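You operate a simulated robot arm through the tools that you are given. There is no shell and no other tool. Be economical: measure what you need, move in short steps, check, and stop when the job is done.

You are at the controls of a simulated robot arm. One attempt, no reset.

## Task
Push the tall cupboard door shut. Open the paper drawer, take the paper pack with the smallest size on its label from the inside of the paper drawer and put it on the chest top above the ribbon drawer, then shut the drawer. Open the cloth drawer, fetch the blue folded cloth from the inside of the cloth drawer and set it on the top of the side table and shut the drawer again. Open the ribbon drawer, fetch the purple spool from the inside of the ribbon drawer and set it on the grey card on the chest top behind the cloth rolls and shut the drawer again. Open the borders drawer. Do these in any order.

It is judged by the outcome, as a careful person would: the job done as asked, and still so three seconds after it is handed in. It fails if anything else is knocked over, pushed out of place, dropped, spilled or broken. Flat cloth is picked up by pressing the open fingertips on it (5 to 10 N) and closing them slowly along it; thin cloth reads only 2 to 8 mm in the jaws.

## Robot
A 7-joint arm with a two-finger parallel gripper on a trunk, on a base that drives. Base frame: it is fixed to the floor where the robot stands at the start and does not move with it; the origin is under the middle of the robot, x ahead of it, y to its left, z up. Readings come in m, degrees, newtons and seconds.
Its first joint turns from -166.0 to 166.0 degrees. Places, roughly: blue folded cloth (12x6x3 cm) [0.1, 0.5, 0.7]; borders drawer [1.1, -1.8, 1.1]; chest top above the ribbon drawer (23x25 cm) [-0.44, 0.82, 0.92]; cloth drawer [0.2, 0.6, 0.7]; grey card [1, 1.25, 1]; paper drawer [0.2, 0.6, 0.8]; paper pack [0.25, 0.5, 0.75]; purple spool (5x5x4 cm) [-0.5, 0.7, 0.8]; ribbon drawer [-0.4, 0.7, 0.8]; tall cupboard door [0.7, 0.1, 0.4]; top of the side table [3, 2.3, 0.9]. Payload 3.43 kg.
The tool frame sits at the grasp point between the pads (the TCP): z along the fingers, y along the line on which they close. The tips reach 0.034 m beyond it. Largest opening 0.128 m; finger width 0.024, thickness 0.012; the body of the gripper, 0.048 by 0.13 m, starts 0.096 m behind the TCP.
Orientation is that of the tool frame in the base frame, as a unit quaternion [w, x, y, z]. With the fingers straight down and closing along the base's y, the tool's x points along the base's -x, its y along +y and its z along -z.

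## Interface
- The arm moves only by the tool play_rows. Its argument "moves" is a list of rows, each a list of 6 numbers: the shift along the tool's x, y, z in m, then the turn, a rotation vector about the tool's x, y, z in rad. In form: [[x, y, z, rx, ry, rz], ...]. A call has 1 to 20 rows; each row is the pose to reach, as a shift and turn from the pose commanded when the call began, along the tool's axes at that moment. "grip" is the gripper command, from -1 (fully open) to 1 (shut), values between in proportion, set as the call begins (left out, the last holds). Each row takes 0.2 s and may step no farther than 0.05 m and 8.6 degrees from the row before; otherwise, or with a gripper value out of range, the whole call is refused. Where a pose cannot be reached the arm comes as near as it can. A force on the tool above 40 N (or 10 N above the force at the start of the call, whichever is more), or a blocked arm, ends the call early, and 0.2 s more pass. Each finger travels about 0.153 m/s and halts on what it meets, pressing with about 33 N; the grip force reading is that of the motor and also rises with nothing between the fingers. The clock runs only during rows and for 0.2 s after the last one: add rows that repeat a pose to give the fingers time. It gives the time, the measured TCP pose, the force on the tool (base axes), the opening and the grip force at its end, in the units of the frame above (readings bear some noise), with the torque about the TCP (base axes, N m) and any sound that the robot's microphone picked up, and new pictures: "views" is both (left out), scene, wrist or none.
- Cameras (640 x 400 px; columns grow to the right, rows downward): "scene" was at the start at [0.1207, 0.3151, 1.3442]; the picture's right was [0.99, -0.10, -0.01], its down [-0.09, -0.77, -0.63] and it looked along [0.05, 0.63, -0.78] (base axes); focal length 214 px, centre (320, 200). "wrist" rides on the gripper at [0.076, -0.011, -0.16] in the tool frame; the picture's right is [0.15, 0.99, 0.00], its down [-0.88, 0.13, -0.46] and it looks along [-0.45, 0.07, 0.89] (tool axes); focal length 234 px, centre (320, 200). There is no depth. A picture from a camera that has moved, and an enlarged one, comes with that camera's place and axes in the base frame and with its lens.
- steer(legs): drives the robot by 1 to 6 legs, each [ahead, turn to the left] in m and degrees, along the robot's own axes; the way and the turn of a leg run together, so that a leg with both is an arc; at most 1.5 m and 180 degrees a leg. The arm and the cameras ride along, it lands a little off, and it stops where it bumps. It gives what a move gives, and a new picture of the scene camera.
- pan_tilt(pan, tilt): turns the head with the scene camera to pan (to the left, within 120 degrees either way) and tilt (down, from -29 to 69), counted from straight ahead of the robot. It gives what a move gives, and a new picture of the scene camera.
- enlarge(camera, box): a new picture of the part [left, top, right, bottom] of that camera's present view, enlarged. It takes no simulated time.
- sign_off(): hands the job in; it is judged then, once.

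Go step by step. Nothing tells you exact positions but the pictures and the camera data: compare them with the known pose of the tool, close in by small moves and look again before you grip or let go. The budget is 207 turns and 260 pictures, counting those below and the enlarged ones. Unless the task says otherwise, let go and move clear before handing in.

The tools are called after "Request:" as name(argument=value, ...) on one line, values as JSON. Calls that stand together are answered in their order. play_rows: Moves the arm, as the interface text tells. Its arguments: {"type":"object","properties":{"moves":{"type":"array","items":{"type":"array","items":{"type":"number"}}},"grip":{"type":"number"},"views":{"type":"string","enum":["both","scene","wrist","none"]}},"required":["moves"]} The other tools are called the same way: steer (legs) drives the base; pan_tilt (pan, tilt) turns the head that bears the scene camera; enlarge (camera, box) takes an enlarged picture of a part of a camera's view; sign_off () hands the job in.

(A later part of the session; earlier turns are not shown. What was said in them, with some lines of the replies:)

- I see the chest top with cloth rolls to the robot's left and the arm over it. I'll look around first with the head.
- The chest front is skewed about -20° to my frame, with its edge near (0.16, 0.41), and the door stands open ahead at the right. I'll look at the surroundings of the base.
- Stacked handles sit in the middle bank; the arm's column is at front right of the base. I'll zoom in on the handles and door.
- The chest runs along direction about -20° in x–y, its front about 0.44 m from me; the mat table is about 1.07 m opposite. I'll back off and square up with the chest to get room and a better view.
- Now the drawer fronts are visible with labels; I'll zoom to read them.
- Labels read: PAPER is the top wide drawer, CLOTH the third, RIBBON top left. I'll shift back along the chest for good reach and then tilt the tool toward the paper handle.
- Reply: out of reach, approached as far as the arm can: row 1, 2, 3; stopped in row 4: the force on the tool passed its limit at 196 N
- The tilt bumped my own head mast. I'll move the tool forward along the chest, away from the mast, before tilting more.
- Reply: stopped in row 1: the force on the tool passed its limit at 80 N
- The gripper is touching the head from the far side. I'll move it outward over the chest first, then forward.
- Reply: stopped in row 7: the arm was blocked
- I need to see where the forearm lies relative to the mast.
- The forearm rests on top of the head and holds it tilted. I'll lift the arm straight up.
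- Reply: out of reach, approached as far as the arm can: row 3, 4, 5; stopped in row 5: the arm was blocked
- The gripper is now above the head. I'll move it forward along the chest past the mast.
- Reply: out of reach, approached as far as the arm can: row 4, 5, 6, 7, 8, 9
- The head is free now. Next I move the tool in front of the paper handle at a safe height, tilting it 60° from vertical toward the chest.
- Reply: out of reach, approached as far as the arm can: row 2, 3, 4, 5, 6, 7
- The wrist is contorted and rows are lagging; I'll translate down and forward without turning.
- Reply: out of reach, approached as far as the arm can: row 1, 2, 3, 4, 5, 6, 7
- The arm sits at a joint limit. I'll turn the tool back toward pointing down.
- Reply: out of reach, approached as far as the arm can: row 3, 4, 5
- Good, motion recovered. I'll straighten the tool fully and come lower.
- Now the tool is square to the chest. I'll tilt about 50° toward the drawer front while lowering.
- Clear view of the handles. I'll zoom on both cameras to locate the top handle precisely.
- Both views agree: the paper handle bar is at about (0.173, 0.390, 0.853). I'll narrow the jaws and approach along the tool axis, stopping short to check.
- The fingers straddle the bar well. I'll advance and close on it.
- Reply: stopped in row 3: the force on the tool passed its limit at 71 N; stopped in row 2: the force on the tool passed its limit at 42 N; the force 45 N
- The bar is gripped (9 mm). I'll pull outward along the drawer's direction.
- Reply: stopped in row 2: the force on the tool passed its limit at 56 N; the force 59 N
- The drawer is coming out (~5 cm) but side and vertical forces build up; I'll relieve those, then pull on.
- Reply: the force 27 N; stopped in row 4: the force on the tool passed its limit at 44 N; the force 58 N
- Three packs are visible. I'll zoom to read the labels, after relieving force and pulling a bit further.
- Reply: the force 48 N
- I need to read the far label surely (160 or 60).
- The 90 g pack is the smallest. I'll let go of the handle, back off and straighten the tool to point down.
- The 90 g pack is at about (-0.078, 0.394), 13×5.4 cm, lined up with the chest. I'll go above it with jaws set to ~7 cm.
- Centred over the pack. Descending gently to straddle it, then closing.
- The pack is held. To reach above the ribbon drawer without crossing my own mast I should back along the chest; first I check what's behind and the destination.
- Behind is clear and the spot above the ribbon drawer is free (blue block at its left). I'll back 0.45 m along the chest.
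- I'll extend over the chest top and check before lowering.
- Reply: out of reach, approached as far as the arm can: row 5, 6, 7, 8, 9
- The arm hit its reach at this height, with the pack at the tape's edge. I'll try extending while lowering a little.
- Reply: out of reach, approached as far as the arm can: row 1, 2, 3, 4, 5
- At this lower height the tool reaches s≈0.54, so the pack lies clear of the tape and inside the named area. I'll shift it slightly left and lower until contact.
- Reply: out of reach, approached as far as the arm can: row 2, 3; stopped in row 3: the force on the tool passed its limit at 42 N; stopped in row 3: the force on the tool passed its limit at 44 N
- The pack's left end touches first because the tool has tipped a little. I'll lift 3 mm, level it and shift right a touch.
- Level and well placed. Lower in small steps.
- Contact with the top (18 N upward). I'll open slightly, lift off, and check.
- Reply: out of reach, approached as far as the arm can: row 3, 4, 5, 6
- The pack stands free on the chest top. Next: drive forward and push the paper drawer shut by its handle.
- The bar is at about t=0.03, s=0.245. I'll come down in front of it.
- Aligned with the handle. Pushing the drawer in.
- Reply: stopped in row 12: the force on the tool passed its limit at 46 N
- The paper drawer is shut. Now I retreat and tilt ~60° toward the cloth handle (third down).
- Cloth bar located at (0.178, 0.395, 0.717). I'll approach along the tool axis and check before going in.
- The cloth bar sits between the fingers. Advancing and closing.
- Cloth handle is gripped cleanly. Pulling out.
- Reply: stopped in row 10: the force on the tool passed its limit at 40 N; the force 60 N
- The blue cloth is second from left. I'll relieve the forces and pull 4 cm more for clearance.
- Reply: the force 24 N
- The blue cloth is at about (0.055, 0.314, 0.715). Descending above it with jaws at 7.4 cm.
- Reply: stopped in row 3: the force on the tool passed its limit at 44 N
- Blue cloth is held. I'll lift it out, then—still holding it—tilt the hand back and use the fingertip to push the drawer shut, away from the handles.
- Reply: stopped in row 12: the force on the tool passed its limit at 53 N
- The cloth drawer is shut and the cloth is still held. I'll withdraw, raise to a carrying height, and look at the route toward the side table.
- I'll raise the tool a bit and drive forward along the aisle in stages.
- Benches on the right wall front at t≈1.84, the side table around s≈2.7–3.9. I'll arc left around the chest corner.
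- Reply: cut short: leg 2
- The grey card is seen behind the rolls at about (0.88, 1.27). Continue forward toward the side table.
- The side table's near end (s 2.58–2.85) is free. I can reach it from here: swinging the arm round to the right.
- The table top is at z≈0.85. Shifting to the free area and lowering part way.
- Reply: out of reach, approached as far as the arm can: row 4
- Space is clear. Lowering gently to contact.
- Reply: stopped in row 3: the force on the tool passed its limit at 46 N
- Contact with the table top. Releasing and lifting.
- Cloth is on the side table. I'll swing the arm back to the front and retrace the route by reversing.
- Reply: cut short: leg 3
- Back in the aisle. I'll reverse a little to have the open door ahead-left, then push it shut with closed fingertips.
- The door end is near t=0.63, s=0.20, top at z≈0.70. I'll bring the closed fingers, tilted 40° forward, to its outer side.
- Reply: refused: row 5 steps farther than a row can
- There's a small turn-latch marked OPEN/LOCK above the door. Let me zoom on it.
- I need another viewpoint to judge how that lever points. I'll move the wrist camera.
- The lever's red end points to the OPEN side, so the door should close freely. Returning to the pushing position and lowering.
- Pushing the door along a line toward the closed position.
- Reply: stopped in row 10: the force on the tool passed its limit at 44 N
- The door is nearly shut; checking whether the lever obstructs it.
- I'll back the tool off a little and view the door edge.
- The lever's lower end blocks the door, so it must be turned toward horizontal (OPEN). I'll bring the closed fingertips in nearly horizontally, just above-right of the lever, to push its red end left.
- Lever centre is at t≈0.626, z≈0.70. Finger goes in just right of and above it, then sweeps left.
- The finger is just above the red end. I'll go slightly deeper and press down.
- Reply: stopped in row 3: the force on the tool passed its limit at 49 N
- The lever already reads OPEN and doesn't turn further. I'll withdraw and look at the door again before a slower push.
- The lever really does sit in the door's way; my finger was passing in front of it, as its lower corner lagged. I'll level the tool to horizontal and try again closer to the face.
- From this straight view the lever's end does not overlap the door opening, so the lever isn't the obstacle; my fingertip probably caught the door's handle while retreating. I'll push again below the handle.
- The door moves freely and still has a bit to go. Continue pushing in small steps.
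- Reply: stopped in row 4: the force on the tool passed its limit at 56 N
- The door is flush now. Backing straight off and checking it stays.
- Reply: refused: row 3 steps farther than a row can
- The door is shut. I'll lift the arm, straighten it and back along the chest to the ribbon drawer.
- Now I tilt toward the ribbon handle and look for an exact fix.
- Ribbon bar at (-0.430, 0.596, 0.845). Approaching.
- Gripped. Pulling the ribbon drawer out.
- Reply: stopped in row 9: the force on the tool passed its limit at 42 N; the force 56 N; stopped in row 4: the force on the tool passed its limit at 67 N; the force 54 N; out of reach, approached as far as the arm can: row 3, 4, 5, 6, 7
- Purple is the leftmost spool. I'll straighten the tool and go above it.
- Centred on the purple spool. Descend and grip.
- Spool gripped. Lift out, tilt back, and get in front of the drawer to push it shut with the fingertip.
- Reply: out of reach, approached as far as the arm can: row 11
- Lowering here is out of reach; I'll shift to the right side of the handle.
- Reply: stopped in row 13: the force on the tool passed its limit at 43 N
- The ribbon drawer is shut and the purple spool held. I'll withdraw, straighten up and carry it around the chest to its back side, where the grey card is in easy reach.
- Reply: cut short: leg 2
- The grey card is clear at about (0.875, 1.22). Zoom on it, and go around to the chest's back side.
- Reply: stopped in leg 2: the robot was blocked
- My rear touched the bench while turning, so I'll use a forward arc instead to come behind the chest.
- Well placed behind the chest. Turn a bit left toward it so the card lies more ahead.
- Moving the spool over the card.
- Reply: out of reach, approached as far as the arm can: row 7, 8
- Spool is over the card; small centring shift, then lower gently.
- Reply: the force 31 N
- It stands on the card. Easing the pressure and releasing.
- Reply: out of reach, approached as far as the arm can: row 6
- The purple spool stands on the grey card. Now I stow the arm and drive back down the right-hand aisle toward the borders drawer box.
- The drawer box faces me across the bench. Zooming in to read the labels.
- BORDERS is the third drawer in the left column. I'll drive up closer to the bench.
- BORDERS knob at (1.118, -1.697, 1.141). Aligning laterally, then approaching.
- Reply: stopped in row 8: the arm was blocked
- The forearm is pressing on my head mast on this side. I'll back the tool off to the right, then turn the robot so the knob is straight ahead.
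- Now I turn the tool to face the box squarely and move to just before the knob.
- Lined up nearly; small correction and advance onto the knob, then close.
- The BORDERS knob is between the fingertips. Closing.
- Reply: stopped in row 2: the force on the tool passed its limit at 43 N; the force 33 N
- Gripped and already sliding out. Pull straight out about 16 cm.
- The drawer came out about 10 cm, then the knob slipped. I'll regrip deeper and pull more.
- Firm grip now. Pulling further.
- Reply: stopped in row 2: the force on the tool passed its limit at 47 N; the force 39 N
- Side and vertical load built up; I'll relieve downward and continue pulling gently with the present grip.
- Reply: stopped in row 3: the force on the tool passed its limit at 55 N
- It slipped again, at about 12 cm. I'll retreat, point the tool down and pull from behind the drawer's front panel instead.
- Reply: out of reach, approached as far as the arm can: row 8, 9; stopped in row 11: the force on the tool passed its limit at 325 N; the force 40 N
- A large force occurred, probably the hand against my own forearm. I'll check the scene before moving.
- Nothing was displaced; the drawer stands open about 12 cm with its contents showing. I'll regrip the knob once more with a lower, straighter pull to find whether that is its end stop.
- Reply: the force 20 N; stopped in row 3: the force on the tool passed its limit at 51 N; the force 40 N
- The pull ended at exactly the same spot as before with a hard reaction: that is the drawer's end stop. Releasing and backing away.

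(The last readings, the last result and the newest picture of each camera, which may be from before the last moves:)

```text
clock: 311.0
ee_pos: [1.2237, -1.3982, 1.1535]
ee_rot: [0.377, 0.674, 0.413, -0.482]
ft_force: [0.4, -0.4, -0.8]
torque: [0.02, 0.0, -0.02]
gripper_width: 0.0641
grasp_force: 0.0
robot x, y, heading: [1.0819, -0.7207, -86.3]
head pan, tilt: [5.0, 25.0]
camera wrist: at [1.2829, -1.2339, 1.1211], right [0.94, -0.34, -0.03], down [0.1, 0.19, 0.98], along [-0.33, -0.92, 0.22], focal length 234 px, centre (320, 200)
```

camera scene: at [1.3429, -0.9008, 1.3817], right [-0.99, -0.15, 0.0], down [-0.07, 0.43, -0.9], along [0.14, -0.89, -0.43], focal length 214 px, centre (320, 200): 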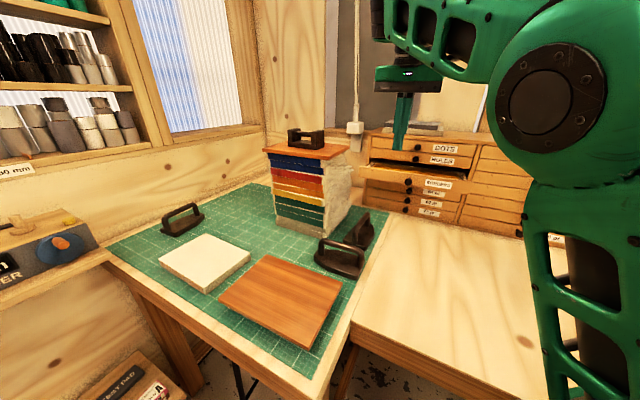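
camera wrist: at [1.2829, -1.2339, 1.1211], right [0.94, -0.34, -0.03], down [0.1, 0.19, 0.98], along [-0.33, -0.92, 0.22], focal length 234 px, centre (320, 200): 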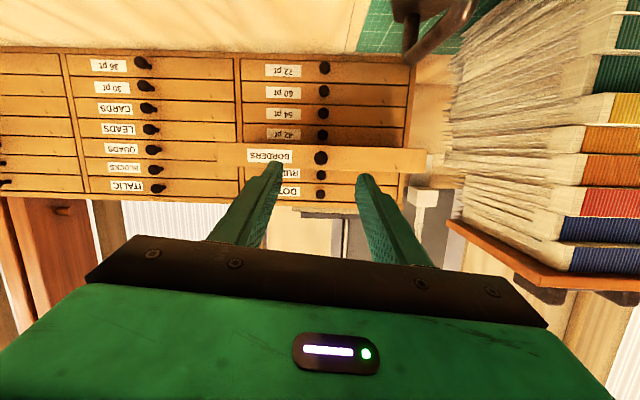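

The borders drawer is open. A last look round at the chest before handing in.

Request:
pan_tilt(pan=-118, tilt=22)

Request:
enlarge(camera="scene", box=[400, 80, 640, 280])

```text
clock: 313.0
ee_pos: [1.2242, -1.3978, 1.1536]
ee_rot: [0.377, 0.675, 0.412, -0.482]
ft_force: [0.2, 0.2, -0.8]
torque: [-0.03, 0.01, 0.02]
gripper_width: 0.0639
grasp_force: 0.0
robot x, y, heading: [1.0857, -0.719, -86.3]
head pan, tilt: [-118.0, 22.0]
camera scene: at [1.2434, -0.7738, 1.3884], right [0.41, 0.91, 0.01], down [0.34, -0.14, -0.93], along [-0.84, 0.39, -0.37], focal length 214 px, centre (320, 200)
```

scene: 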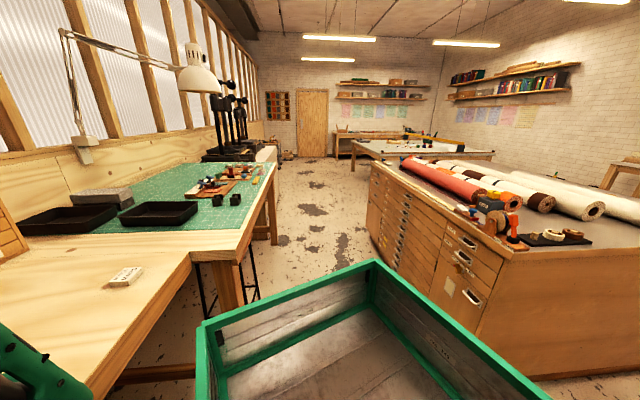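

```text
2.00 times, centred on (520, 180) of scene
camera zoom: at [1.2434, -0.7738, 1.3884], right [0.41, 0.91, 0.01], down [0.34, -0.14, -0.93], along [-0.84, 0.39, -0.37], focal length 429 px, centre (-80, 240)
```

zoom: 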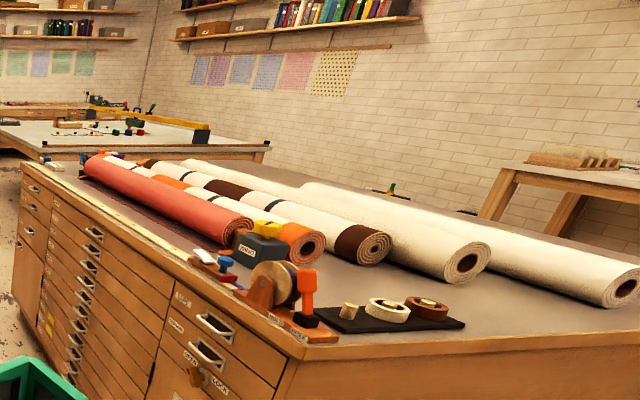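

Request:
enlarge(camera="scene", box=[360, 150, 520, 330])

```text
2.22 times, centred on (440, 240) of scene
camera zoom: at [1.2434, -0.7738, 1.3884], right [0.41, 0.91, 0.01], down [0.34, -0.14, -0.93], along [-0.84, 0.39, -0.37], focal length 477 px, centre (53, 111)
```

zoom: 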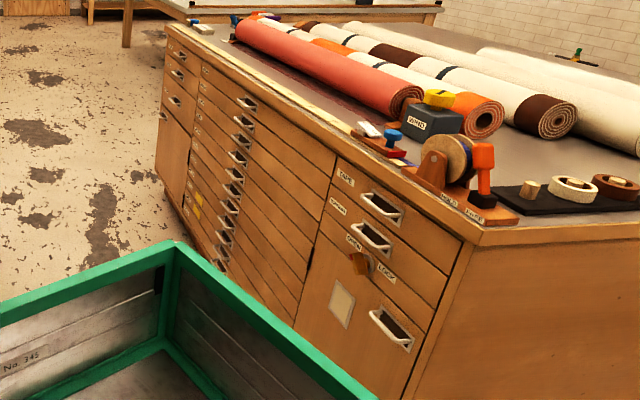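

Everything looks right: the door and the three drawers are shut, the 90 g pack is on the chest top, and the cloth, the spool and the borders drawer are done. Handing in.

Request:
sign_off()

```text
The job is handed in.
```

I finished every part of the job and handed it in, with one doubt: the borders drawer opens only about 12 cm. The last two pulls stopped hard at the same place, so I take that to be its end stop.

- **Cupboard door:** it is shut and flush in its frame. The small OPEN/LOCK lever beside it got pressed along the way and still points to OPEN.
- **Paper pack:** the 90 g pack (the others are 120 g and 160 g) is on the chest top above the ribbon drawer, and the paper drawer is shut.
- **Blue cloth:** it is on the near end of the side table, and the cloth drawer is shut.
- **Purple spool:** it stands upright on the grey card behind the rolls, and the ribbon drawer is shut.
- **Bumps:** I touched the bench beside the side table once while turning, and the tool took one hard knock near the borders box, probably against my own arm. I saw nothing moved in either place, but I did not look back at the side table after the bench bump.
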